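You operate a simulated robot arm through the tools that you are given. There is no shell and no other tool.

The job below is to be done with a simulated robot arm. You get a single attempt, and the scene is never put back.

TASK
Shut the drain, open the main valve and bring the TROUGH line to 4 bar.

It is judged by the outcome, as a careful person would: the job done as asked, and still so three seconds after it is handed in. It fails if anything else is knocked over, pushed out of place, dropped, spilled or broken.

THE ROBOT
A 6-joint arm with a three-finger gripper, fixed in place. Base frame: the origin is on the floor under the middle of its stand, x ahead of it, y to its left, z up. Lengths are in mm, angles in degrees, forces in N, time in s.
It reaches about 1213 mm from its shoulder. Its first joint turns from -166.0 to 166.0 degrees. Payload 4.89 kg.
Tool frame: the origin (TCP) lies between the finger pads and is the grasp point; the fingertips stand 30 mm ahead of it; z points along the fingers, y is the line along which they close. The gripper opens to 164 mm; its body begins 125 mm behind the TCP.
Orientation is told as [roll, pitch, yaw] about the base's x, y, z axes, in that order, counted from this pose: with the fingers straight down and closing along the base's y, the tool's x points along the base's -x, its y along +y and its z along -z.

THE INTERFACE
- The arm moves only by the tool arm_command. Its argument "increments" is a list of rows, each a list of 7 numbers: the turn, a rotation vector about the tool's x, y, z in units of 5 degrees (1.0 is 5 degrees), then the shift along the tool's x, y, z in units of 40 mm (1.0 is 40 mm), then the opening, from 0 (shut) to 1 (fully open). In form: [[ax, ay, az, x, y, z, claw], ...]. A call has 1 to 20 rows; each row shifts and turns the commanded pose from where the row before left it, along the tool's axes as they then stand. A call with a number of a shift or a turn outside -1 to 1 is refused whole. A row lasts 0.2 s, in which the tool goes at most 50 mm and 8.6 degrees; a call with a longer step from one row to the next is refused whole, and so is a gripper value outside its range. A pose out of reach is approached as far as the arm can. The call stops where the force on the tool passes 40 N (or 10 N more than at its start, if that is more) or the arm is blocked; 0.2 s more then pass. Each finger travels about 108 mm/s and halts on what it meets, pressing with about 23 N; the grip force reading is that of the motor and also rises with nothing between the fingers. The clock runs only during rows and for 0.2 s after the last one: add rows that do not move to give the fingers time. The reply holds the time, the measured pose of the TCP, the force on the tool along the base axes, the opening and the grip force, in the units named above and with some noise, with the torque about the TCP (base axes, N m) and any sound that the robot's microphone picked up.
- Cameras (640 x 400 px; columns grow to the right, rows downward): "scene" is fixed at [218.4, 500.6, 1546.2]; the picture's right is [-0.96, -0.27, 0.00], its down [-0.08, 0.29, -0.95] and it looks along [0.26, -0.92, -0.30] (base axes); focal length 362 px, centre (320, 200). "wrist" rides on the gripper at [76, -2, -152] in the tool frame; the picture's right is [0.02, 1.00, 0.00], its down [-0.88, 0.02, -0.47] and it looks along [-0.47, 0.01, 0.88] (tool axes); focal length 247 px, centre (320, 200). There is no depth. A picture from a camera that has moved, and an enlarged one, comes with that camera's place and axes in the base frame and with its lens.
- camera(camera): a new picture of that camera. The clock stands still meanwhile.
- move_column(by): moves the trunk up (or, below 0, down) by that many mm; the arm rides with it, the base frame stays. It gives what a move gives, with no picture.
- inspect(camera, box): a new picture of the part [left, top, right, bottom] of that camera's present view, enlarged. The clock stands still meanwhile.
- close_job(): hands the job in; it is judged then, once.

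Places have to be worked out from the pictures, the camera data and where the tool is seen. Open the gripper and draw the arm clear of the work before you hand the job in, unless the task says otherwise.

The tools are called after ">>>" as name(argument=value, ...) on one line, values as JSON. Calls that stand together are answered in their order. arm_command: Moves the arm, as the interface text tells. Its arguments: {"type":"object","properties":{"increments":{"type":"array","items":{"type":"array","items":{"type":"number"}}}},"required":["increments"]} The other tools are called the same way: move_column (by) moves the trunk up or down; camera (camera) takes a picture; inspect (camera, box) takes an enlarged picture of a part of a camera's view; close_job () hands the job in.

At the start:

```text
time_s: 0.0
tcp_pos: [389.2, -442.9, 1252.7]
tcp_rot: [-0.1, 0.0, 0.1]
force: [0.0, -0.6, 0.6]
torque: [0.0, -0.02, 0.01]
grip_width: 164.3
finger_force: 0.0
trunk travel left (down, up): [-175.0, 215.0]
```

scene: 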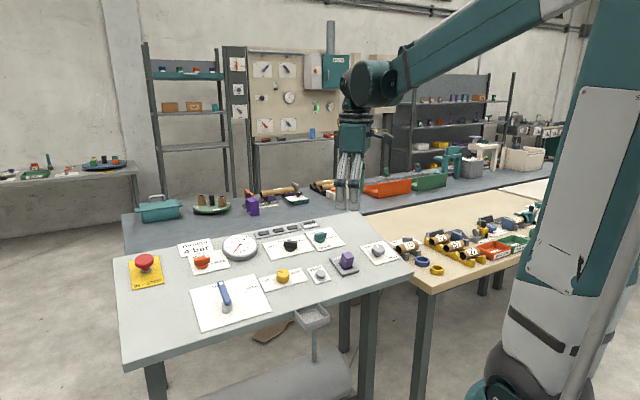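
wrist: 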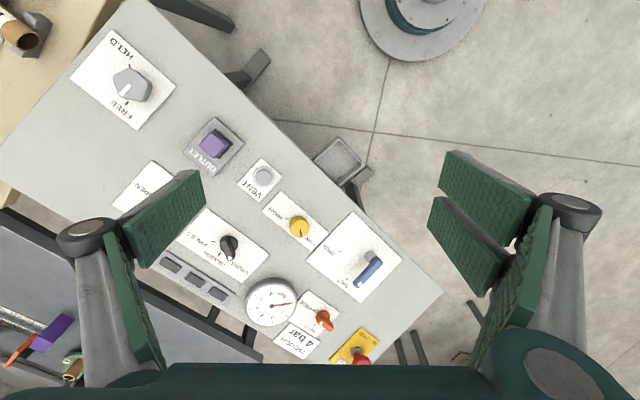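

I see a panel table with several knobs, a gauge and levers. I'll enlarge both views to read the labels before moving.

>>> inspect(camera="scene", box=[110, 210, 270, 340])

>>> inspect(camera="scene", box=[250, 210, 410, 310])

>>> inspect(camera="wrist", box=[60, 20, 260, 160])

>>> inspect(camera="wrist", box=[100, 140, 280, 300])

>>> inspect(camera="wrist", box=[230, 180, 430, 370])

```text
3.08 times, centred on (190, 275) of scene
camera zoom: at [218.4, 500.6, 1546.2], right [-0.96, -0.27, 0.0], down [-0.08, 0.29, -0.95], along [0.26, -0.92, -0.3], focal length 1115 px, centre (720, -31)
```

zoom: 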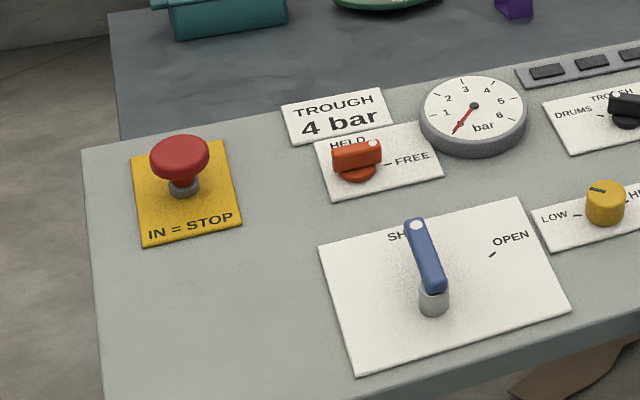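

```text
4.00 times, centred on (330, 260) of scene
camera zoom: at [218.4, 500.6, 1546.2], right [-0.96, -0.27, 0.0], down [-0.08, 0.29, -0.95], along [0.26, -0.92, -0.3], focal length 1449 px, centre (280, -40)
```

zoom: 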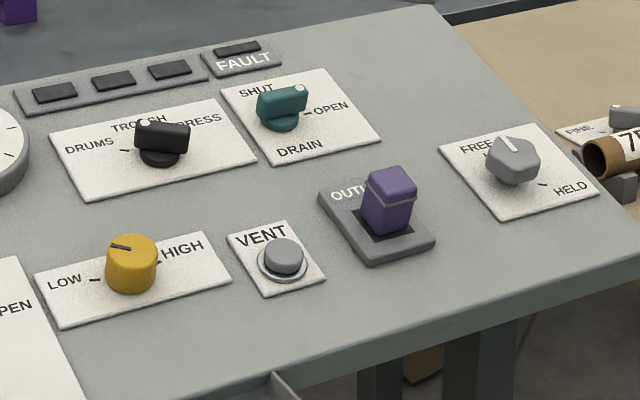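

```text
2.86 times, centred on (160, 90) of wrist
camera zoom: at [312.0, -445.1, 1404.3], right [-0.02, 1.0, 0.0], down [0.88, 0.02, 0.47], along [0.47, 0.01, -0.88], focal length 706 px, centre (777, 514)
```

zoom: 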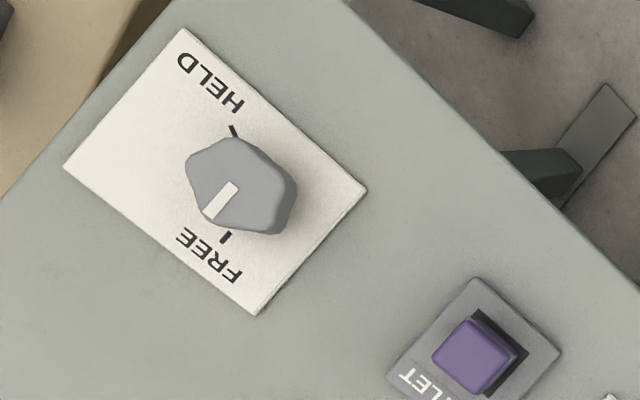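

```text
2.50 times, centred on (190, 220) of wrist
camera zoom: at [312.0, -445.1, 1404.3], right [-0.02, 1.0, 0.0], down [0.88, 0.02, 0.47], along [0.47, 0.01, -0.88], focal length 617 px, centre (645, 150)
```

zoom: 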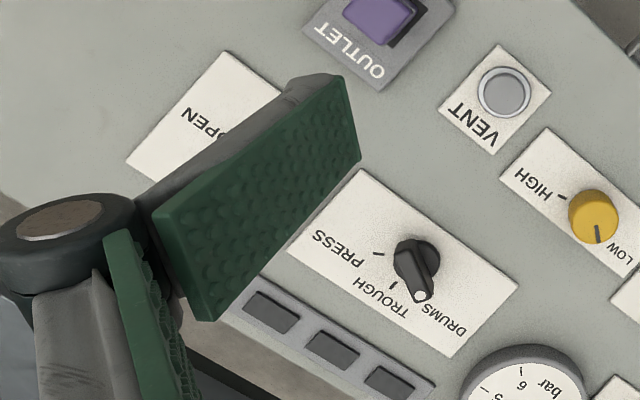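

```text
2.11 times, centred on (330, 275) of wrist
camera zoom: at [312.0, -445.1, 1404.3], right [-0.02, 1.0, 0.0], down [0.88, 0.02, 0.47], along [0.47, 0.01, -0.88], focal length 520 px, centre (299, 42)
```

zoom: 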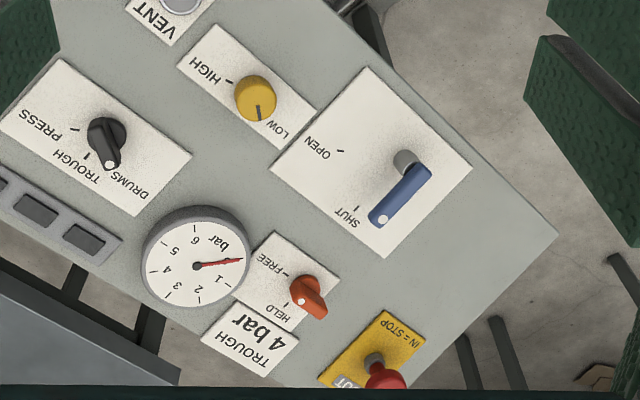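

The control panel is a tilted desk: triangulating the blue valve's plate gives a slope of about 20°, text-right towards (-0.7,-0.7) and its surface near z 900–1000. I'll move above it, yawed -45° and tilted square to the panel, staying more than 200 mm clear, to read all the labels.

>>> arm_command(increments=[[0, 0, 0, -0.65, 0.315, 0.55, 1], [0, 0, 0, -0.65, 0.315, 0.55, 1], [0, 0, 0, -0.65, 0.315, 0.55, 1], [0, 0, 0, -0.65, 0.315, 0.55, 1], [0, 0, 0, -0.65, 0.315, 0.55, 1], [0, 0, 1, 0, 0, 0, 1], [0, 0, 1, 0, 0, 0, 1], [0, 0, 1, 0, 0, 0, 1], [0, 0, 1, 0, 0, 0, 1], [0, 0, 1, 0, 0, 0, 1], [0, 0, 1, 0, 0, 0, 1], [0, 0, 1, 0, 0, 0, 1], [0, 0, 1, 0, 0, 0, 1], [0, 0, 1, 0, 0, 0, 1], [0, -1, 0, 0, 0, 0, 1], [0, -1, 0, 0, 0, 0, 1], [0, -1, 0, 0, 0, 0, 1], [0, -1, 0, 0, 0, 0, 1]])

>>> camera(camera="wrist")

>>> camera(camera="scene")

```text
time_s: 3.8
tcp_pos: [523.9, -381.5, 1142.9]
tcp_rot: [0.0, -20.1, -45.1]
force: [1.0, -0.9, -0.7]
torque: [0.07, 0.11, 0.0]
grip_width: 164.0
finger_force: 0.0
trunk travel left (down, up): [-175.0, 215.0]
```

```text
taken
camera wrist: at [433.1, -296.6, 1258.9], right [0.69, 0.72, -0.01], down [0.48, -0.46, 0.75], along [0.53, -0.52, -0.67], focal length 247 px, centre (320, 200)
```

wrist: 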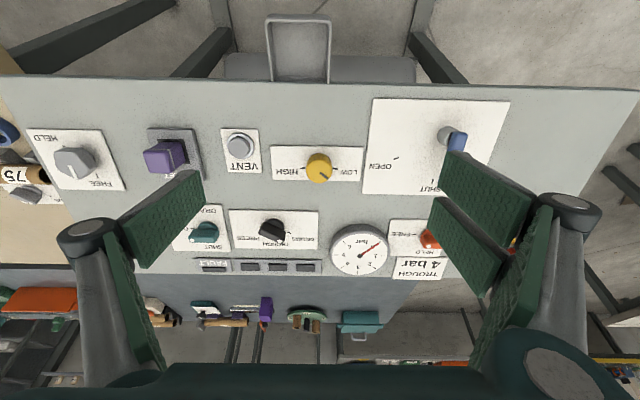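

```text
taken
```

scene: 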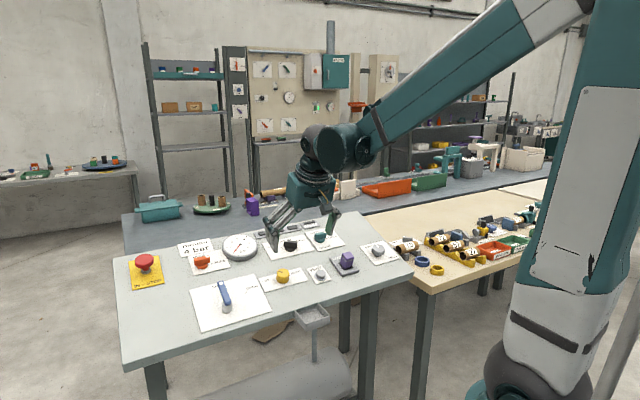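

The move landed as planned. Now I'll enlarge the wrist view on each group of controls.

>>> inspect(camera="wrist", box=[15, 110, 215, 210])

>>> inspect(camera="wrist", box=[160, 190, 330, 290])

>>> inspect(camera="wrist", box=[300, 90, 520, 290])

>>> inspect(camera="scene", box=[120, 235, 260, 325])

>>> inspect(camera="scene", box=[260, 215, 340, 265])

```text
3.20 times, centred on (115, 160) of wrist
camera zoom: at [433.1, -296.6, 1258.9], right [0.69, 0.72, -0.01], down [0.48, -0.46, 0.75], along [0.53, -0.52, -0.67], focal length 790 px, centre (976, 328)
```

zoom: 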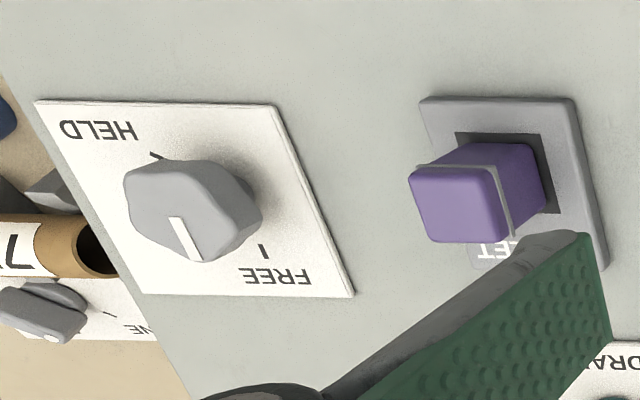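

```text
3.76 times, centred on (245, 240) of wrist
camera zoom: at [433.1, -296.6, 1258.9], right [0.69, 0.72, -0.01], down [0.48, -0.46, 0.75], along [0.53, -0.52, -0.67], focal length 930 px, centre (602, 49)
```

zoom: 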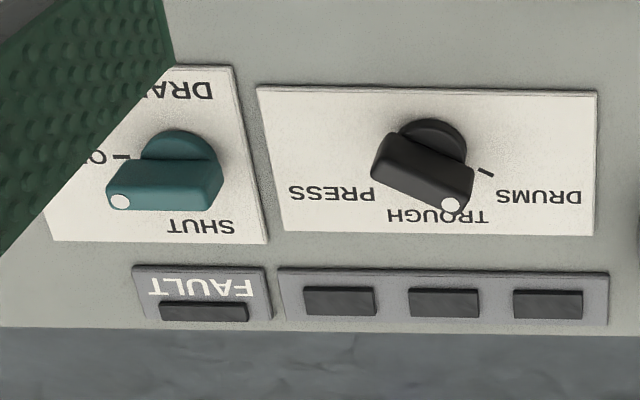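

```text
2.00 times, centred on (410, 190) of wrist
camera zoom: at [433.1, -296.6, 1258.9], right [0.69, 0.72, -0.01], down [0.48, -0.46, 0.75], along [0.53, -0.52, -0.67], focal length 494 px, centre (140, 220)
```

zoom: 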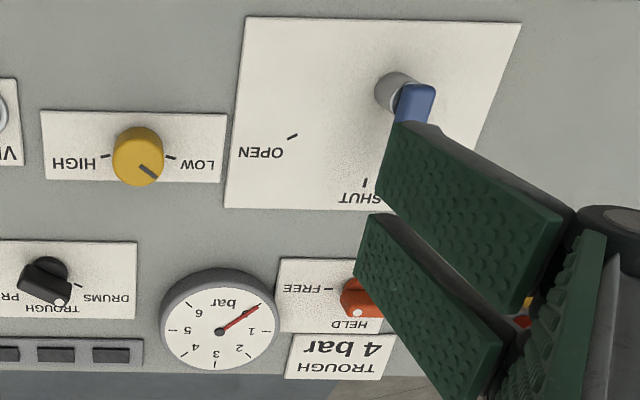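

```text
4.44 times, centred on (190, 280) of scene
camera zoom: at [218.4, 500.6, 1546.2], right [-0.96, -0.27, 0.0], down [-0.08, 0.29, -0.95], along [0.26, -0.92, -0.3], focal length 1610 px, centre (898, -156)
```

zoom: 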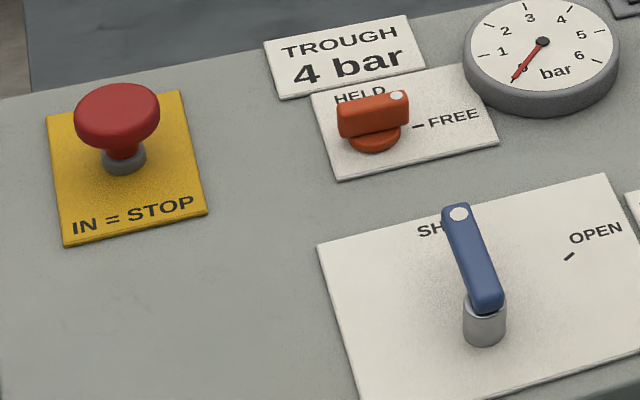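

```text
8.00 times, centred on (300, 240) of scene
camera zoom: at [218.4, 500.6, 1546.2], right [-0.96, -0.27, 0.0], down [-0.08, 0.29, -0.95], along [0.26, -0.92, -0.3], focal length 2898 px, centre (480, -120)
```

zoom: 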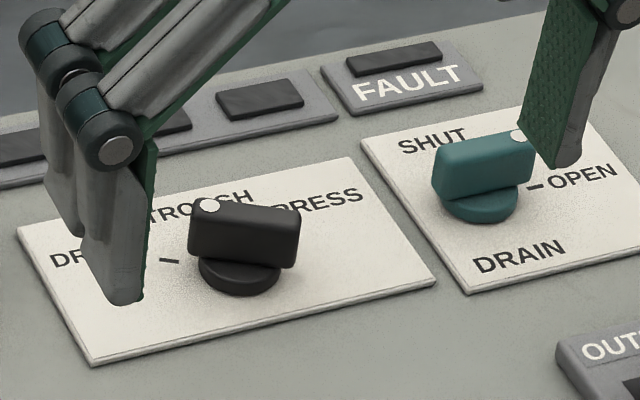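

Teal (drain) points to OPEN, black selector points toward DRUMS, blue lever to SHUT, gauge near 0. I'll slide across to the right-hand part of the panel to read the orange switch, the blue lever and the stop button properly.

>>> arm_command(increments=[[0, 0, 0, -0.1, 1, 0, 1], [0, 0, 0, -0.1, 1, 0, 1], [0, 0, 0, -0.1, 1, 0, 1], [0, 0, 0, -0.1, 1, 0, 1], [0, 0, 0, -0.1, 1, 0, 1], [0, 0, 0, 0, 1, 0, 1]])

>>> inspect(camera="wrist", box=[200, 60, 440, 210])

>>> inspect(camera="wrist", box=[200, 180, 440, 330])

>>> camera(camera="wrist")

```text
time_s: 5.2
tcp_pos: [704.2, -223.8, 1149.2]
tcp_rot: [0.0, -20.0, -45.1]
force: [-1.2, -0.7, 1.4]
torque: [0.1, -0.11, 0.08]
grip_width: 164.3
finger_force: 0.0
trunk travel left (down, up): [-175.0, 215.0]
```

```text
2.67 times, centred on (320, 135) of wrist
camera zoom: at [613.7, -137.8, 1265.1], right [0.69, 0.72, -0.01], down [0.48, -0.46, 0.75], along [0.53, -0.52, -0.67], focal length 659 px, centre (320, 373)
```

zoom: 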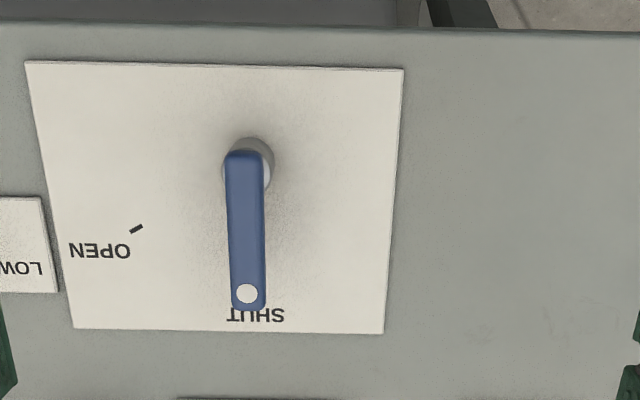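

```text
2.67 times, centred on (320, 255) of wrist
camera zoom: at [613.7, -137.8, 1265.1], right [0.69, 0.72, -0.01], down [0.48, -0.46, 0.75], along [0.53, -0.52, -0.67], focal length 659 px, centre (320, 53)
```

zoom: 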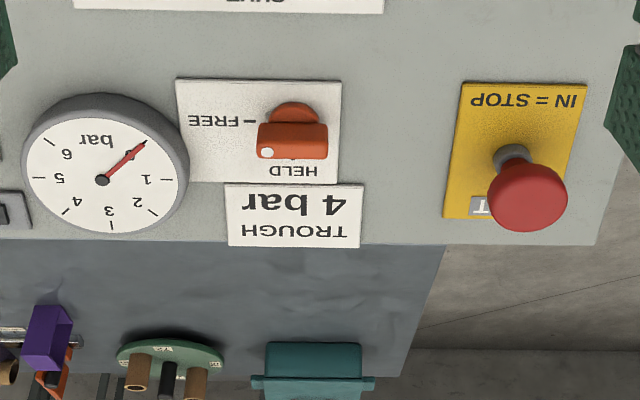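

```text
taken
camera wrist: at [613.7, -137.8, 1265.1], right [0.69, 0.72, -0.01], down [0.48, -0.46, 0.75], along [0.53, -0.52, -0.67], focal length 247 px, centre (320, 200)
```

wrist: 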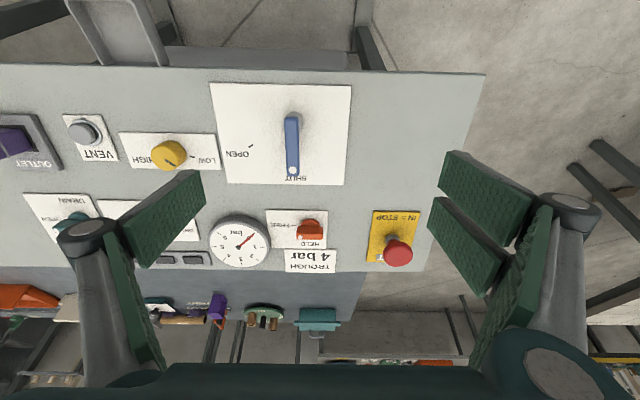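

The panel plane sits about 241 mm ahead of the TCP here and the alignment is square. Orange points to FREE, the stop button is out, blue is on SHUT. Next I go above the teal drain knob (about 130 mm off the panel) and narrow the fingers half way.

>>> arm_command(increments=[[0, 0, 0, -0.371, -0.929, 0, 1], [0, 0, 0, -0.371, -0.929, 0, 1], [0, 0, 0, -0.371, -0.929, 0, 1], [0, 0, 0, -0.371, -0.929, 0, 1], [0, 0, 0, -0.371, -0.929, 0, 1], [0, 0, 0, -0.371, -0.929, 0, 1], [0, 0, 0, -0.371, -0.929, 0.4, 0.8], [0, 0, 0, -0.371, -0.929, 0.4, 0.6], [0, 0, 0, -0.371, -0.929, 0.4, 0.5], [0, 0, 0, -0.371, -0.929, 0.4, 0.5], [0, 0, 0, -0.371, -0.929, 0.4, 0.5], [0, 0, 0, -0.371, -0.929, 0.4, 0.5], [0, 0, 0, 0, 0, 0, 0.5]])

>>> camera(camera="wrist")

>>> inspect(camera="wrist", box=[200, 100, 440, 250])

>>> camera(camera="scene")

```text
time_s: 8.0
tcp_pos: [528.3, -680.2, 1117.6]
tcp_rot: [-0.1, -20.0, -44.9]
force: [0.6, -1.9, 0.1]
torque: [0.05, 0.04, -0.01]
grip_width: 82.1
finger_force: 0.1
trunk travel left (down, up): [-175.0, 215.0]
```

```text
taken
camera wrist: at [438.3, -595.1, 1233.3], right [0.69, 0.72, -0.01], down [0.48, -0.46, 0.75], along [0.53, -0.52, -0.67], focal length 247 px, centre (320, 200)
```

wrist: 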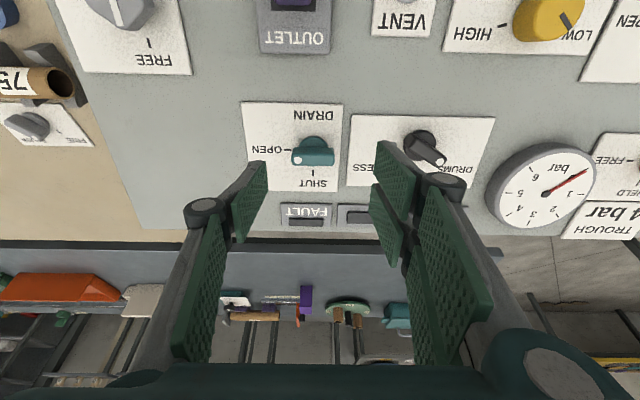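

```text
2.67 times, centred on (320, 175) of wrist
camera zoom: at [438.3, -595.1, 1233.3], right [0.69, 0.72, -0.01], down [0.48, -0.46, 0.75], along [0.53, -0.52, -0.67], focal length 659 px, centre (320, 267)
```

zoom: 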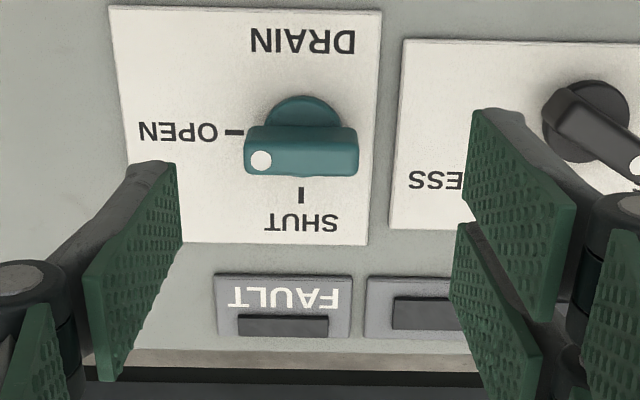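

```text
taken
```

scene: 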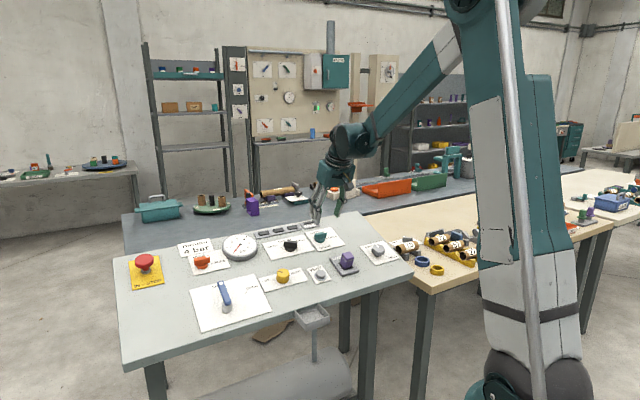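

The teal knob's axis (from its OPEN and SHUT ticks) lies at about tool (-12,-8) mm, 143 mm ahead. I centre over it, rotate 90° so the fingers will close across its bar, and narrow the opening.

>>> arm_command(increments=[[0, 0, 0, -0.295, -0.2125, 0, 0.45], [0, 0, 1, 0, 0, 0, 0.4], [0, 0, 1, 0, 0, 0, 0.4], [0, 0, 1, 0, 0, 0, 0.4], [0, 0, 1, 0, 0, 0, 0.4], [0, 0, 1, 0, 0, 0, 0.4], [0, 0, 1, 0, 0, 0, 0.4], [0, 0, 1, 0, 0, 0, 0.4], [0, 0, 1, 0, 0, 0, 0.4], [0, 0, 1, 0, 0, 0, 0.4], [0, 0, 1, 0, 0, 0, 0.4], [0, 0, 1, 0, 0, 0, 0.4], [0, 0, 1, 0, 0, 0, 0.4], [0, 0, 1, 0, 0, 0, 0.4], [0, 0, 1, 0, 0, 0, 0.4], [0, 0, 1, 0, 0, 0, 0.4], [0, 0, 1, 0, 0, 0, 0.4], [0, 0, 1, 0, 0, 0, 0.4], [0, 0, 1, 0, 0, 0, 0.4]])

>>> camera(camera="wrist")

>>> inspect(camera="wrist", box=[220, 80, 420, 205])

```text
time_s: 12.0
tcp_pos: [530.7, -693.1, 1125.0]
tcp_rot: [20.1, 0.0, -135.1]
force: [0.7, 0.1, -0.3]
torque: [-0.01, 0.02, 0.02]
grip_width: 65.8
finger_force: 0.0
trunk travel left (down, up): [-175.0, 215.0]
```

```text
taken
camera wrist: at [545.1, -602.8, 1265.2], right [0.68, -0.65, 0.34], down [-0.73, -0.52, 0.45], along [-0.12, -0.55, -0.82], focal length 247 px, centre (320, 200)
```

wrist: 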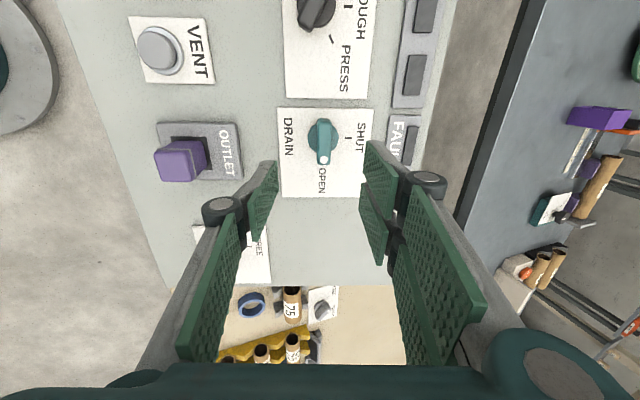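

```text
3.20 times, centred on (320, 142) of wrist
camera zoom: at [545.1, -602.8, 1265.2], right [0.68, -0.65, 0.34], down [-0.73, -0.52, 0.45], along [-0.12, -0.55, -0.82], focal length 790 px, centre (320, 384)
```

zoom: 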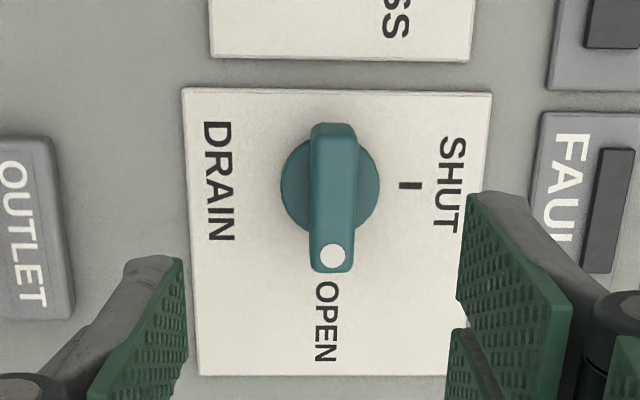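

Knob axis appears at tool (+4,+3), so I correct that and descend about 70 mm, still clear of the knob, then look again.

>>> arm_command(increments=[[0, 0, 0, 0.1, 0.08, 0.35, 0.4], [0, 0, 0, 0, 0, 0.35, 0.4], [0, 0, 0, 0, 0, 0.35, 0.4], [0, 0, 0, 0, 0, 0.35, 0.4], [0, 0, 0, 0, 0, 0.35, 0.4]])

>>> inspect(camera="wrist", box=[200, 80, 440, 230])

>>> inspect(camera="scene", box=[250, 180, 410, 280])

```text
time_s: 13.2
tcp_pos: [552.2, -708.8, 1057.6]
tcp_rot: [20.0, 0.0, -135.0]
force: [-0.2, 0.4, 0.1]
torque: [0.0, -0.04, 0.04]
grip_width: 65.8
finger_force: 0.1
trunk travel left (down, up): [-175.0, 215.0]
```

```text
2.67 times, centred on (320, 155) of wrist
camera zoom: at [566.6, -618.4, 1200.3], right [0.68, -0.65, 0.34], down [-0.72, -0.52, 0.45], along [-0.11, -0.55, -0.82], focal length 659 px, centre (320, 320)
```

zoom: 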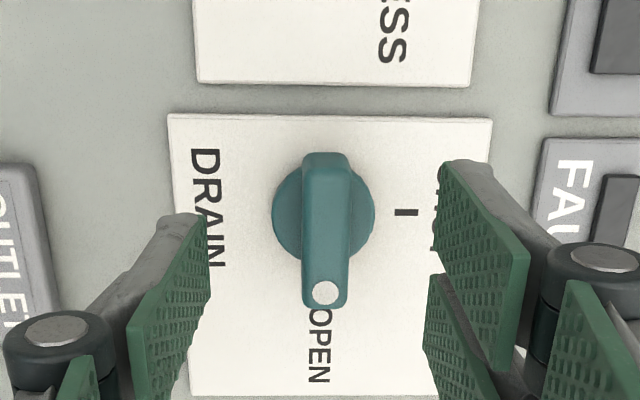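

```text
4.00 times, centred on (330, 230) of scene
camera zoom: at [218.4, 500.6, 1546.2], right [-0.96, -0.27, 0.0], down [-0.08, 0.29, -0.95], along [0.26, -0.92, -0.3], focal length 1449 px, centre (280, 80)
```

zoom: 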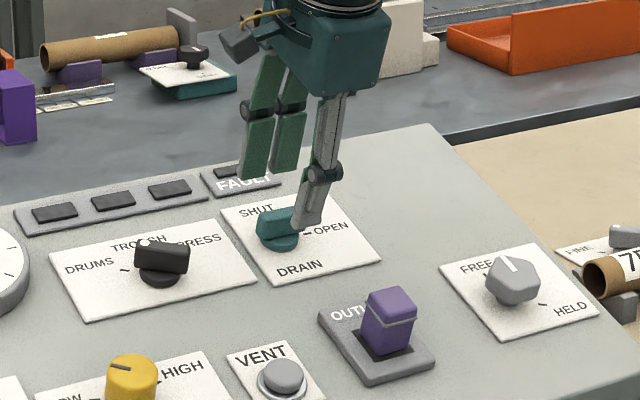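

Centred within about 1 mm. I descend the last ~35 mm so the pads straddle the bar, then close gently.

>>> arm_command(increments=[[0, 0, 0, 0, -0.0, 0.22, 0.4], [0, 0, 0, 0, 0, 0.22, 0.4], [0, 0, 0, 0, 0, 0.22, 0.4], [0, 0, 0, 0, 0, 0.22, 0.4], [0, 0, 0, 0, 0, 0, 0.4]])

>>> inspect(camera="wrist", box=[200, 80, 440, 230])

>>> inspect(camera="scene", box=[280, 200, 360, 250])

```text
time_s: 14.4
tcp_pos: [560.7, -719.4, 1026.2]
tcp_rot: [20.0, -0.1, -135.0]
force: [1.1, 0.7, 1.3]
torque: [0.01, 0.0, 0.0]
grip_width: 65.6
finger_force: 0.0
trunk travel left (down, up): [-175.0, 215.0]
```

```text
2.67 times, centred on (320, 155) of wrist
camera zoom: at [575.5, -628.9, 1168.2], right [0.68, -0.65, 0.34], down [-0.72, -0.52, 0.45], along [-0.11, -0.55, -0.82], focal length 659 px, centre (320, 320)
```

zoom: 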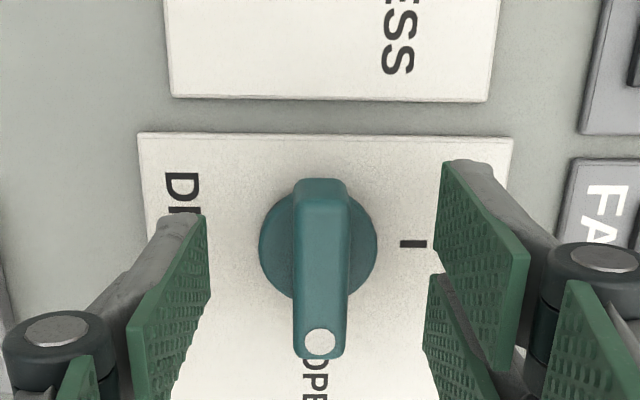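

```text
8.00 times, centred on (320, 225) of scene
camera zoom: at [218.4, 500.6, 1546.2], right [-0.96, -0.27, 0.0], down [-0.08, 0.29, -0.95], along [0.26, -0.92, -0.3], focal length 2898 px, centre (320, 0)
```

zoom: 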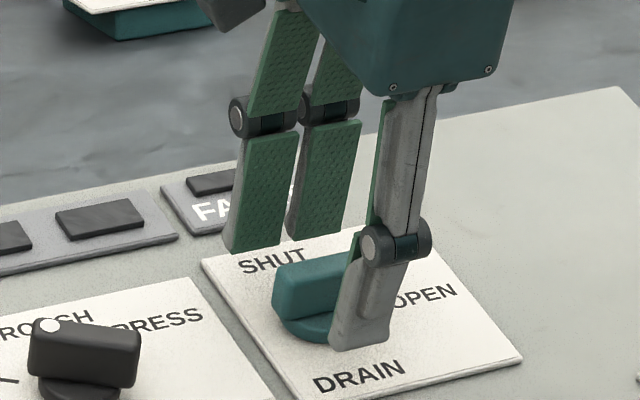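

TCP is about 40 mm above the panel, centred on the knob. Closing the fingers across the bar now.

>>> arm_command(increments=[[0, 0, 0, 0, 0, 0, 0.25], [0, 0, 0, 0, 0, 0, 0.15], [0, 0, 0, 0, 0, 0, 0.08], [0, 0, 0, 0, 0, 0, 0.04], [0, 0, 0, 0, 0, 0, 0.0], [0, 0, 0, 0, 0, 0, 0.0]])

>>> inspect(camera="wrist", box=[200, 80, 440, 230])

```text
time_s: 15.8
tcp_pos: [560.4, -720.3, 1027.0]
tcp_rot: [19.9, -0.1, -134.9]
force: [3.1, -2.2, 2.0]
torque: [0.22, 0.24, 0.07]
grip_width: 15.8
finger_force: 45.2
trunk travel left (down, up): [-175.0, 215.0]
```

```text
2.67 times, centred on (320, 155) of wrist
camera zoom: at [575.5, -628.9, 1168.3], right [0.68, -0.65, 0.34], down [-0.72, -0.52, 0.45], along [-0.11, -0.55, -0.82], focal length 659 px, centre (320, 320)
```

zoom: 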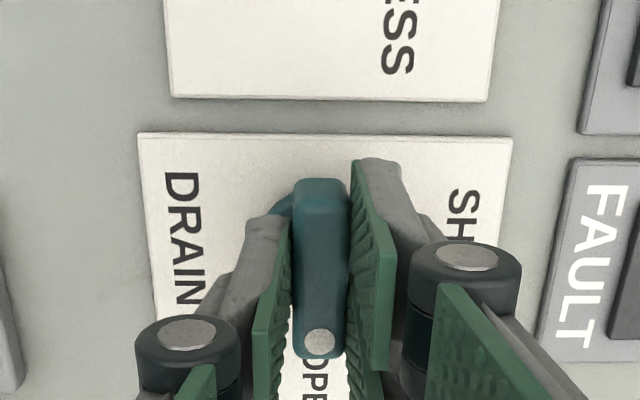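

The bar is held (15.8 mm). I turn the tool counter-clockwise (tool z negative), first 30°, to see how the knob responds.

>>> arm_command(increments=[[0, 0, -0.6, 0, 0, 0, 0], [0, 0, -0.6, 0, 0, 0, 0], [0, 0, -0.6, 0, 0, 0, 0], [0, 0, -0.6, 0, 0, 0, 0], [0, 0, -0.6, 0, 0, 0, 0], [0, 0, -0.6, 0, 0, 0, 0], [0, 0, -0.6, 0, 0, 0, 0], [0, 0, -0.6, 0, 0, 0, 0], [0, 0, -0.6, 0, 0, 0, 0], [0, 0, -0.6, 0, 0, 0, 0]])

>>> inspect(camera="wrist", box=[200, 80, 440, 230])

```text
time_s: 18.0
tcp_pos: [560.2, -718.7, 1026.5]
tcp_rot: [17.4, -9.8, -106.5]
force: [-15.0, -7.7, -9.6]
torque: [0.79, 0.43, 0.02]
grip_width: 16.1
finger_force: 45.4
trunk travel left (down, up): [-175.0, 215.0]
```

```text
2.67 times, centred on (320, 155) of wrist
camera zoom: at [541.3, -610.8, 1155.0], right [0.94, -0.2, 0.29], down [-0.34, -0.72, 0.6], along [0.09, -0.66, -0.74], focal length 659 px, centre (320, 320)
```

zoom: 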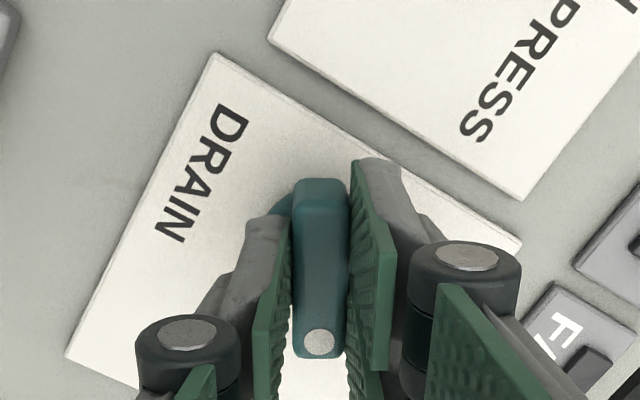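

The knob follows the gripper. There's ~18 N side load toward text-right, so I ease the tool ~1.2 mm that way and continue the remaining ~60°.

>>> arm_command(increments=[[0, 0, -0.3, -0.027, -0.014, 0, 0], [0, 0, -0.6, 0, 0, 0, 0], [0, 0, -0.6, 0, 0, 0, 0], [0, 0, -0.6, 0, 0, 0, 0], [0, 0, -0.6, 0, 0, 0, 0], [0, 0, -0.6, 0, 0, 0, 0], [0, 0, -0.6, 0, 0, 0, 0], [0, 0, -0.6, 0, 0, 0, 0], [0, 0, -0.6, 0, 0, 0, 0], [0, 0, -0.6, 0, 0, 0, 0]])

>>> inspect(camera="wrist", box=[200, 80, 440, 230])

```text
time_s: 19.0
tcp_pos: [558.9, -719.6, 1025.0]
tcp_rot: [15.3, -12.7, -96.2]
force: [-3.1, 1.2, -9.0]
torque: [-0.17, 0.46, -0.15]
grip_width: 16.0
finger_force: 45.2
trunk travel left (down, up): [-175.0, 215.0]
stopped in row 5: the force on the tool passed its limit at 41 N (the readings are from after the stop); the commanded pose is now the measured one
```

```text
2.67 times, centred on (320, 155) of wrist
camera zoom: at [527.8, -609.4, 1151.4], right [0.97, -0.03, 0.25], down [-0.19, -0.74, 0.64], along [0.17, -0.67, -0.72], focal length 659 px, centre (320, 320)
```

zoom: 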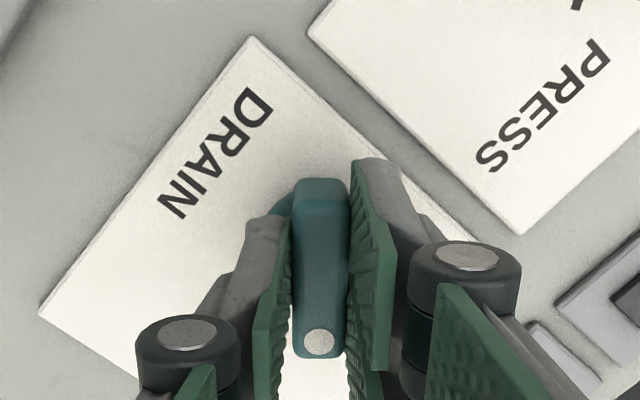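

The force came from rotating about a point ~3 mm off the knob's axis (relaxed drift shows the axis at tool x ≈ -3). I continue turning while compensating with a small y shift per row.

>>> arm_command(increments=[[0, 0, -0.6, 0, -0.0043, 0, 0], [0, 0, -0.6, 0, -0.0043, 0, 0], [0, 0, -0.6, 0, -0.0043, 0, 0], [0, 0, -0.6, 0, -0.0043, 0, 0], [0, 0, -0.6, 0, -0.0043, 0, 0], [0, 0, -0.6, 0, -0.0043, 0, 0], [0, 0, -0.6, 0, -0.0043, 0, 0]])

>>> inspect(camera="wrist", box=[200, 80, 440, 230])

```text
time_s: 20.6
tcp_pos: [557.1, -720.3, 1026.3]
tcp_rot: [9.9, -17.4, -75.1]
force: [-6.3, 17.0, -6.8]
torque: [1.56, 0.57, 0.25]
grip_width: 16.1
finger_force: 44.6
trunk travel left (down, up): [-175.0, 215.0]
```

```text
2.67 times, centred on (320, 155) of wrist
camera zoom: at [499.6, -613.7, 1145.4], right [0.93, 0.32, 0.16], down [0.12, -0.69, 0.71], along [0.34, -0.64, -0.69], focal length 659 px, centre (320, 320)
```

zoom: 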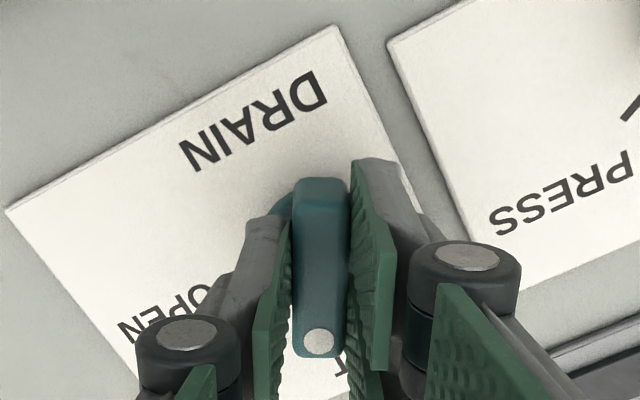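

About 60° done; ~19 N along the bar, so I ease the tool ~1.2 mm in +x and finish the last 30°.

>>> arm_command(increments=[[0, 0, -0.3, 0.03, -0.002, 0, 0], [0, 0, -0.6, 0.003, -0.0043, 0, 0], [0, 0, -0.6, 0.003, -0.0043, 0, 0], [0, 0, -0.6, 0.003, -0.0043, 0, 0], [0, 0, -0.6, 0.003, -0.0043, 0, 0], [0, 0, -0.6, 0.003, -0.0043, 0, 0], [0, 0, -0.6, 0.003, -0.0043, 0, 0], [0, 0, -0.6, 0.003, -0.0043, 0, 0]])

>>> inspect(camera="wrist", box=[200, 80, 440, 230])

```text
time_s: 21.6
tcp_pos: [558.4, -718.4, 1025.4]
tcp_rot: [7.1, -18.9, -65.7]
force: [-0.9, 0.9, 11.6]
torque: [0.92, 0.46, 0.14]
grip_width: 15.8
finger_force: 45.0
trunk travel left (down, up): [-175.0, 215.0]
stopped in row 4: the force on the tool passed its limit at 42 N (the readings are from after the stop); the commanded pose is now the measured one
```

```text
2.67 times, centred on (320, 155) of wrist
camera zoom: at [488.1, -618.0, 1143.1], right [0.88, 0.46, 0.11], down [0.24, -0.64, 0.73], along [0.41, -0.62, -0.67], focal length 659 px, centre (320, 320)
```

zoom: 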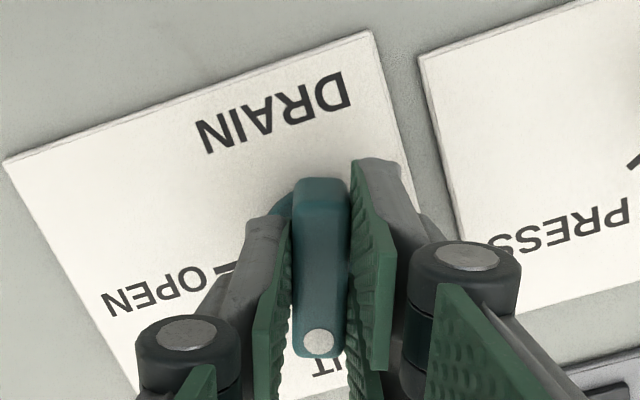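

Roughly 70° turned, force relaxed after the stop. I continue the last ~20° with only the pivot compensation.

>>> arm_command(increments=[[0, 0, -0.6, 0.001, -0.0035, 0, 0], [0, 0, -0.6, 0.001, -0.0035, 0, 0], [0, 0, -0.6, 0.001, -0.0035, 0, 0], [0, 0, -0.6, 0.001, -0.0035, 0, 0], [0, 0, -0.6, 0.001, -0.0035, 0, 0], [0, 0, -0.6, 0.001, -0.0035, 0, 0], [0, 0, -0.6, 0.001, -0.0035, 0, 0]])

>>> inspect(camera="wrist", box=[200, 80, 440, 230])

```text
time_s: 23.2
tcp_pos: [557.8, -719.3, 1025.9]
tcp_rot: [-0.5, -20.1, -43.6]
force: [-3.6, -6.8, 8.7]
torque: [0.01, -0.62, -1.76]
grip_width: 16.0
finger_force: 44.9
trunk travel left (down, up): [-175.0, 215.0]
```

```text
2.67 times, centred on (320, 155) of wrist
camera zoom: at [465.2, -635.4, 1141.7], right [0.68, 0.74, -0.02], down [0.5, -0.44, 0.75], along [0.54, -0.51, -0.66], focal length 659 px, centre (320, 320)
```

zoom: 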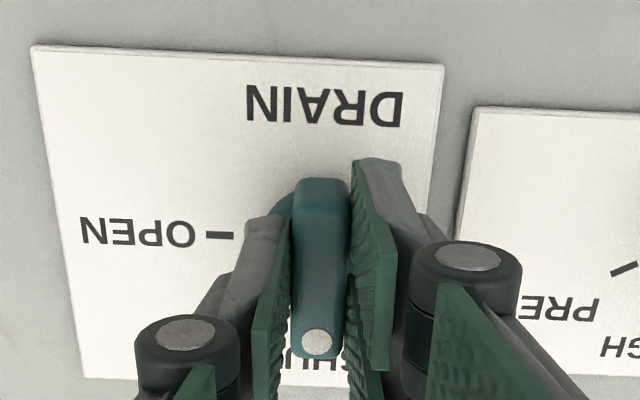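

The yaw is -43.6° and torque rose to -1.8 N m: the knob is at its SHUT stop. I open and back straight out, then check.

>>> arm_command(increments=[[0, 0, 0, 0, 0, 0, 0.15], [0, 0, 0, 0, 0, 0, 0.3], [0, 0, 0, 0, 0, 0, 0.4], [0, 0, 0, 0, 0, 0, 0.4], [0, 0, 0, 0, 0, -0.3, 0.4], [0, 0, 0, 0, 0, -0.5, 0.4], [0, 0, 0, 0, 0, -0.8, 0.4], [0, 0, 0, 0, 0, -0.8, 0.4]])

>>> camera(camera="wrist")

>>> inspect(camera="wrist", box=[200, 80, 440, 230])

>>> inspect(camera="wrist", box=[380, 80, 640, 240])

```text
time_s: 25.0
tcp_pos: [535.2, -697.7, 1114.0]
tcp_rot: [-0.5, -20.0, -43.5]
force: [0.7, -2.3, -0.2]
torque: [0.14, 0.09, 0.04]
grip_width: 65.9
finger_force: 0.0
trunk travel left (down, up): [-175.0, 215.0]
```

```text
taken
camera wrist: at [443.7, -613.1, 1230.3], right [0.68, 0.74, -0.02], down [0.5, -0.44, 0.75], along [0.54, -0.51, -0.67], focal length 247 px, centre (320, 200)
```

wrist: 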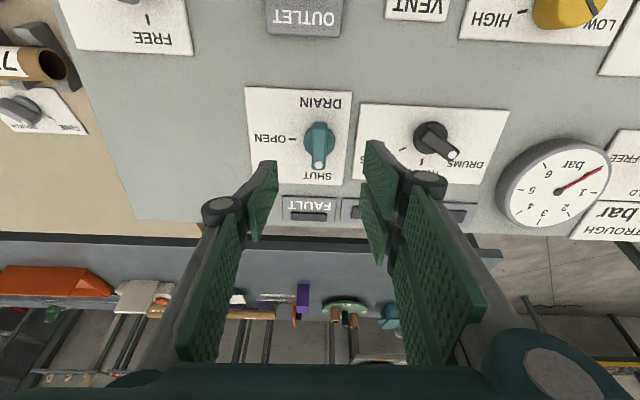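

```text
2.67 times, centred on (320, 155) of wrist
camera zoom: at [443.7, -613.1, 1230.3], right [0.68, 0.74, -0.02], down [0.5, -0.44, 0.75], along [0.54, -0.51, -0.67], focal length 659 px, centre (320, 320)
```

zoom: 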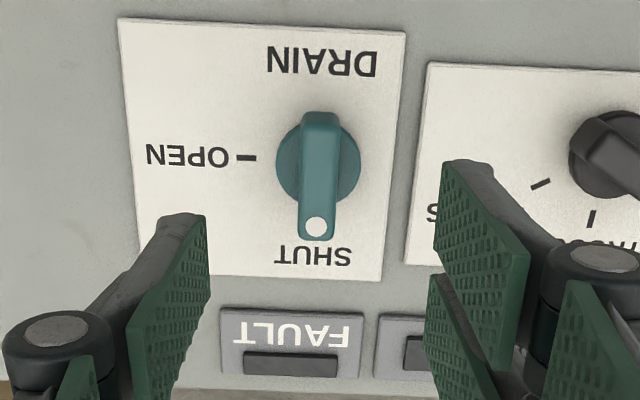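

```text
2.46 times, centred on (510, 160) of wrist
camera zoom: at [443.7, -613.1, 1230.3], right [0.68, 0.74, -0.02], down [0.5, -0.44, 0.75], along [0.54, -0.51, -0.67], focal length 608 px, centre (-148, 298)
```

zoom: 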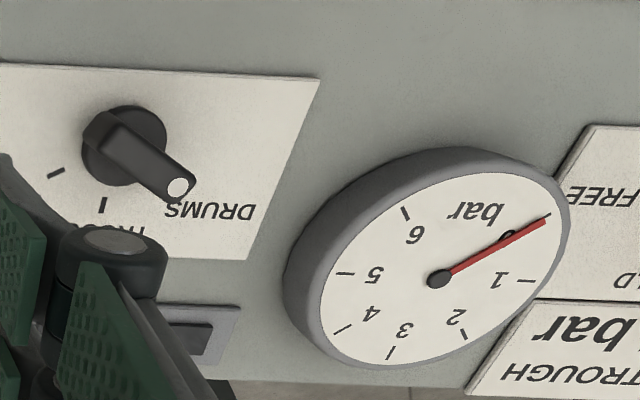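

The drain now points at SHUT. The black selector's axis works out at tool (7,126) with DRUMS/TROUGH/PRESS at about -60°/0°/+60°, and it sits on DRUMS. I shift over it and rotate -56° so the fingers will close across its bar.

>>> arm_command(increments=[[0, 0, 0, 0.0425, 0.79, 0, 0.4], [0, 0, 0, 0.0425, 0.79, 0, 0.4], [0, 0, 0, 0.0425, 0.79, 0, 0.4], [0, 0, 0, 0.0425, 0.79, 0, 0.4], [0, 0, -0.9417, 0, 0, 0, 0.4], [0, 0, -0.9417, 0, 0, 0, 0.4], [0, 0, -0.9417, 0, 0, 0, 0.4], [0, 0, -0.9417, 0, 0, 0, 0.4], [0, 0, -0.9417, 0, 0, 0, 0.4], [0, 0, -0.9417, 0, 0, 0, 0.4], [0, 0, -0.9417, 0, 0, 0, 0.4], [0, 0, -0.9417, 0, 0, 0, 0.4], [0, 0, -0.9417, 0, 0, 0, 0.4], [0, 0, -0.9417, 0, 0, 0, 0.4], [0, 0, -0.9417, 0, 0, 0, 0.4], [0, 0, -0.9417, 0, 0, 0, 0.4]])

>>> camera(camera="wrist")

>>> inspect(camera="wrist", box=[220, 80, 420, 205])

```text
time_s: 28.4
tcp_pos: [616.7, -600.9, 1111.5]
tcp_rot: [-17.1, -10.5, 14.4]
force: [0.9, 0.2, -0.1]
torque: [-0.01, 0.01, -0.03]
grip_width: 65.7
finger_force: 0.1
trunk travel left (down, up): [-175.0, 215.0]
```

```text
taken
camera wrist: at [505.9, -585.3, 1241.0], right [-0.21, 0.93, -0.29], down [0.72, 0.35, 0.6], along [0.66, -0.09, -0.74], focal length 247 px, centre (320, 200)
```

wrist: 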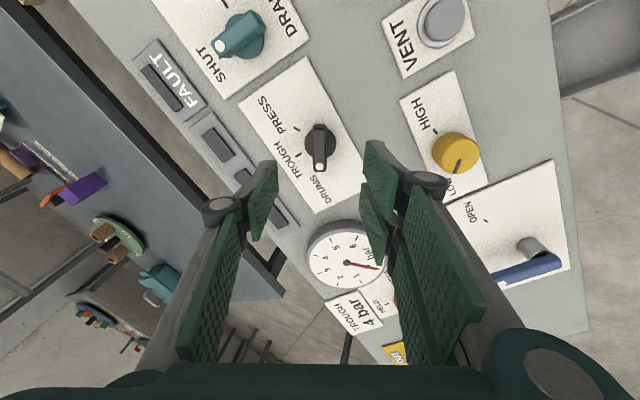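

```text
3.20 times, centred on (320, 142) of wrist
camera zoom: at [505.9, -585.3, 1241.0], right [-0.21, 0.93, -0.29], down [0.72, 0.35, 0.6], along [0.66, -0.09, -0.74], focal length 790 px, centre (320, 384)
```

zoom: 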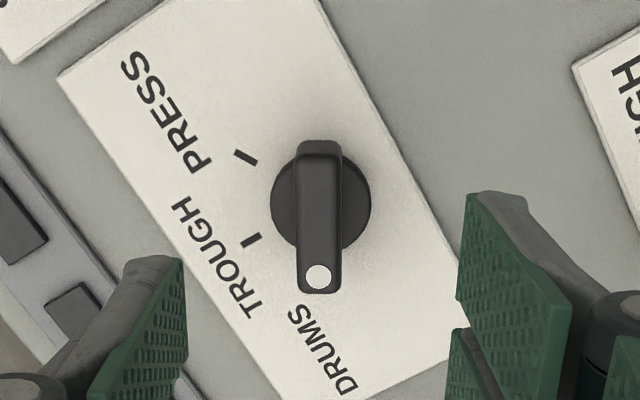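

The bar is aligned with the tool's x axis and its axis is at about (-1.5,-0.7). I correct and descend ~62 mm, then check again.

>>> arm_command(increments=[[0, 0, 0, -0.035, -0.018, 0.4, 0.4], [0, 0, 0, 0, 0, 0.4, 0.4], [0, 0, 0, 0, 0, 0.4, 0.4], [0, 0, 0, 0, 0, 0.35, 0.4], [0, 0, 0, 0, 0, 0, 0.4]])

>>> inspect(camera="wrist", box=[200, 80, 440, 230])

```text
time_s: 29.6
tcp_pos: [634.2, -617.3, 1055.7]
tcp_rot: [-17.1, -10.5, 14.5]
force: [0.1, -0.7, -0.5]
torque: [0.06, 0.02, 0.03]
grip_width: 65.4
finger_force: 0.0
trunk travel left (down, up): [-175.0, 215.0]
```

```text
2.67 times, centred on (320, 155) of wrist
camera zoom: at [523.6, -600.5, 1184.6], right [-0.21, 0.93, -0.29], down [0.72, 0.35, 0.6], along [0.66, -0.09, -0.74], focal length 659 px, centre (320, 320)
```

zoom: 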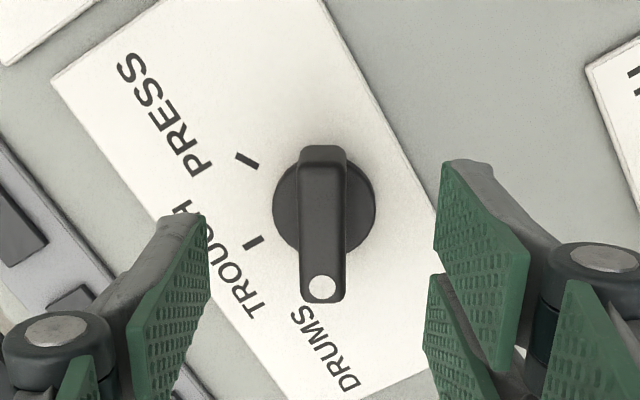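

Still centred to within ~1 mm. Descending the last ~37 mm and closing on the bar.

>>> arm_command(increments=[[0, 0, 0, 0, 0.015, 0.23, 0.4], [0, 0, 0, 0, 0, 0.23, 0.4], [0, 0, 0, 0, 0, 0.23, 0.4], [0, 0, 0, 0, 0, 0.22, 0.4], [0, 0, 0, 0, 0, 0, 0.4], [0, 0, 0, 0, 0, 0, 0.25], [0, 0, 0, 0, 0, 0, 0.15], [0, 0, 0, 0, 0, 0, 0.08], [0, 0, 0, 0, 0, 0, 0.04], [0, 0, 0, 0, 0, 0, 0.0], [0, 0, 0, 0, 0, 0, 0.0]])

>>> inspect(camera="wrist", box=[200, 80, 440, 230])

```text
time_s: 32.0
tcp_pos: [641.6, -624.6, 1020.3]
tcp_rot: [-17.2, -10.5, 14.5]
force: [-6.9, 19.6, -16.6]
torque: [0.95, -0.06, 0.33]
grip_width: 15.7
finger_force: 45.1
trunk travel left (down, up): [-175.0, 215.0]
```

```text
2.67 times, centred on (320, 155) of wrist
camera zoom: at [530.8, -609.0, 1149.3], right [-0.21, 0.93, -0.29], down [0.72, 0.35, 0.6], along [0.66, -0.09, -0.74], focal length 659 px, centre (320, 320)
```

zoom: 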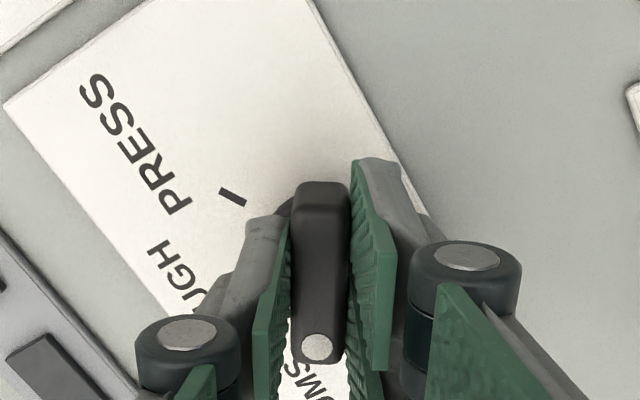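

Gripped, but with ~24 N along +y of the tool, meaning the bar sits slightly toward +y. I'll nudge the tool +y to relieve it and read the force.

>>> arm_command(increments=[[0, 0, 0, 0, 0.015, 0, 0], [0, 0, 0, 0, 0.01, 0, 0], [0, 0, 0, 0, 0, 0, 0]])

```text
time_s: 32.8
tcp_pos: [641.9, -625.1, 1020.0]
tcp_rot: [-17.2, -10.5, 14.5]
force: [-7.0, 5.1, -10.9]
torque: [0.42, 0.57, -0.01]
grip_width: 16.0
finger_force: 45.2
trunk travel left (down, up): [-175.0, 215.0]
```

That confirms the sign and a stiffness near 15 N/mm. I ease a bit more (+x 0.4, +y 0.5 mm) and start turning clockwise 15°.

>>> arm_command(increments=[[0, 0, 0, 0.01, 0.013, 0, 0], [0, 0, 0.6, 0, 0, 0, 0], [0, 0, 0.6, 0, 0, 0, 0], [0, 0, 0.6, 0, 0, 0, 0], [0, 0, 0.6, 0, 0, 0, 0], [0, 0, 0.6, 0, 0, 0, 0]])

```text
time_s: 34.2
tcp_pos: [641.0, -624.1, 1020.1]
tcp_rot: [-14.0, -14.6, -0.2]
force: [13.6, -17.6, 28.3]
torque: [-0.2, 0.36, -0.21]
grip_width: 16.0
finger_force: 45.1
trunk travel left (down, up): [-175.0, 215.0]
```

Force rose to ~36 N (30 along panel-up, 19 outward), without much torque — fingertips may be touching the disc and the centre is off. I shift the tool along that force (2 mm up-panel, 1.2 mm outward) and read again.

>>> arm_command(increments=[[0, 0, 0, -0.015, -0.015, -0.015, 0], [0, 0, 0, -0.015, -0.015, -0.015, 0], [0, 0, 0, 0, 0, 0, 0]])

>>> inspect(camera="wrist", box=[200, 80, 440, 230])

>>> inspect(camera="scene", box=[250, 200, 350, 262])

```text
time_s: 35.0
tcp_pos: [642.1, -622.9, 1019.9]
tcp_rot: [-14.0, -14.5, -0.3]
force: [-12.2, 3.0, -24.7]
torque: [0.33, -0.67, 0.23]
grip_width: 15.9
finger_force: 45.0
trunk travel left (down, up): [-175.0, 215.0]
```

```text
2.67 times, centred on (320, 155) of wrist
camera zoom: at [529.3, -589.2, 1143.9], right [0.04, 0.97, -0.24], down [0.74, 0.13, 0.66], along [0.67, -0.21, -0.71], focal length 659 px, centre (320, 320)
```

zoom: 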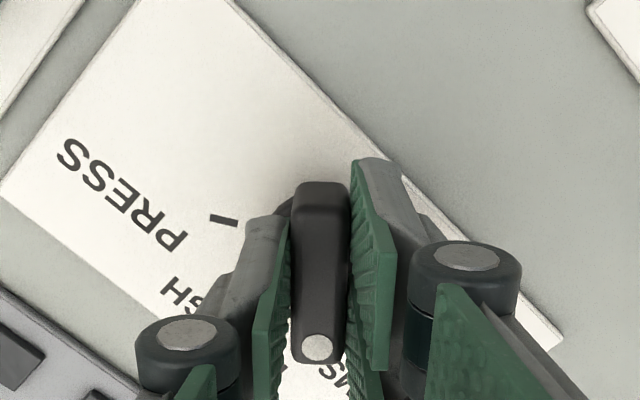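

```text
6.40 times, centred on (300, 231) of scene
camera zoom: at [218.4, 500.6, 1546.2], right [-0.96, -0.27, 0.0], down [-0.08, 0.29, -0.95], along [0.26, -0.92, -0.3], focal length 2319 px, centre (448, 2)
```

zoom: 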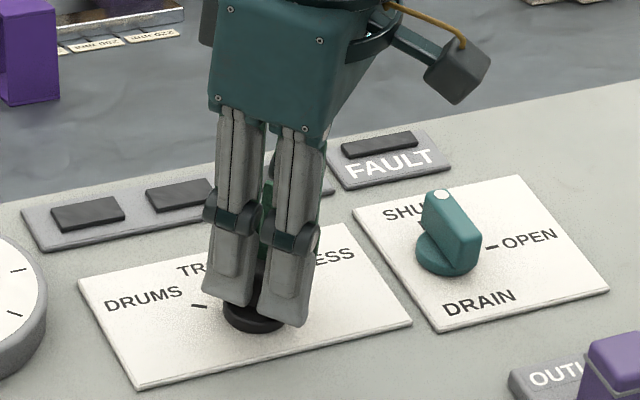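

I overshot: stiffness is ~30 N/mm. I go back about 0.6 mm both ways and continue 12° with a small per-row pivot compensation.

>>> arm_command(increments=[[0, 0, 0, 0.0145, 0.0075, 0.015, 0], [0, 0, 0.5, -0.0025, -0.003, 0, 0], [0, 0, 0.5, -0.0025, -0.003, 0, 0], [0, 0, 0.5, -0.0025, -0.003, 0, 0], [0, 0, 0.5, -0.0025, -0.003, 0, 0], [0, 0, 0, 0, 0, 0, 0]])

```text
time_s: 35.9
tcp_pos: [641.5, -622.9, 1020.3]
tcp_rot: [-12.5, -15.8, -5.6]
force: [-1.4, -0.3, -12.8]
torque: [0.01, -0.88, 0.23]
grip_width: 16.0
finger_force: 44.7
trunk travel left (down, up): [-175.0, 215.0]
stopped in row 4: the force on the tool passed its limit at 42 N (the readings are from after the stop); the commanded pose is now the measured one
```

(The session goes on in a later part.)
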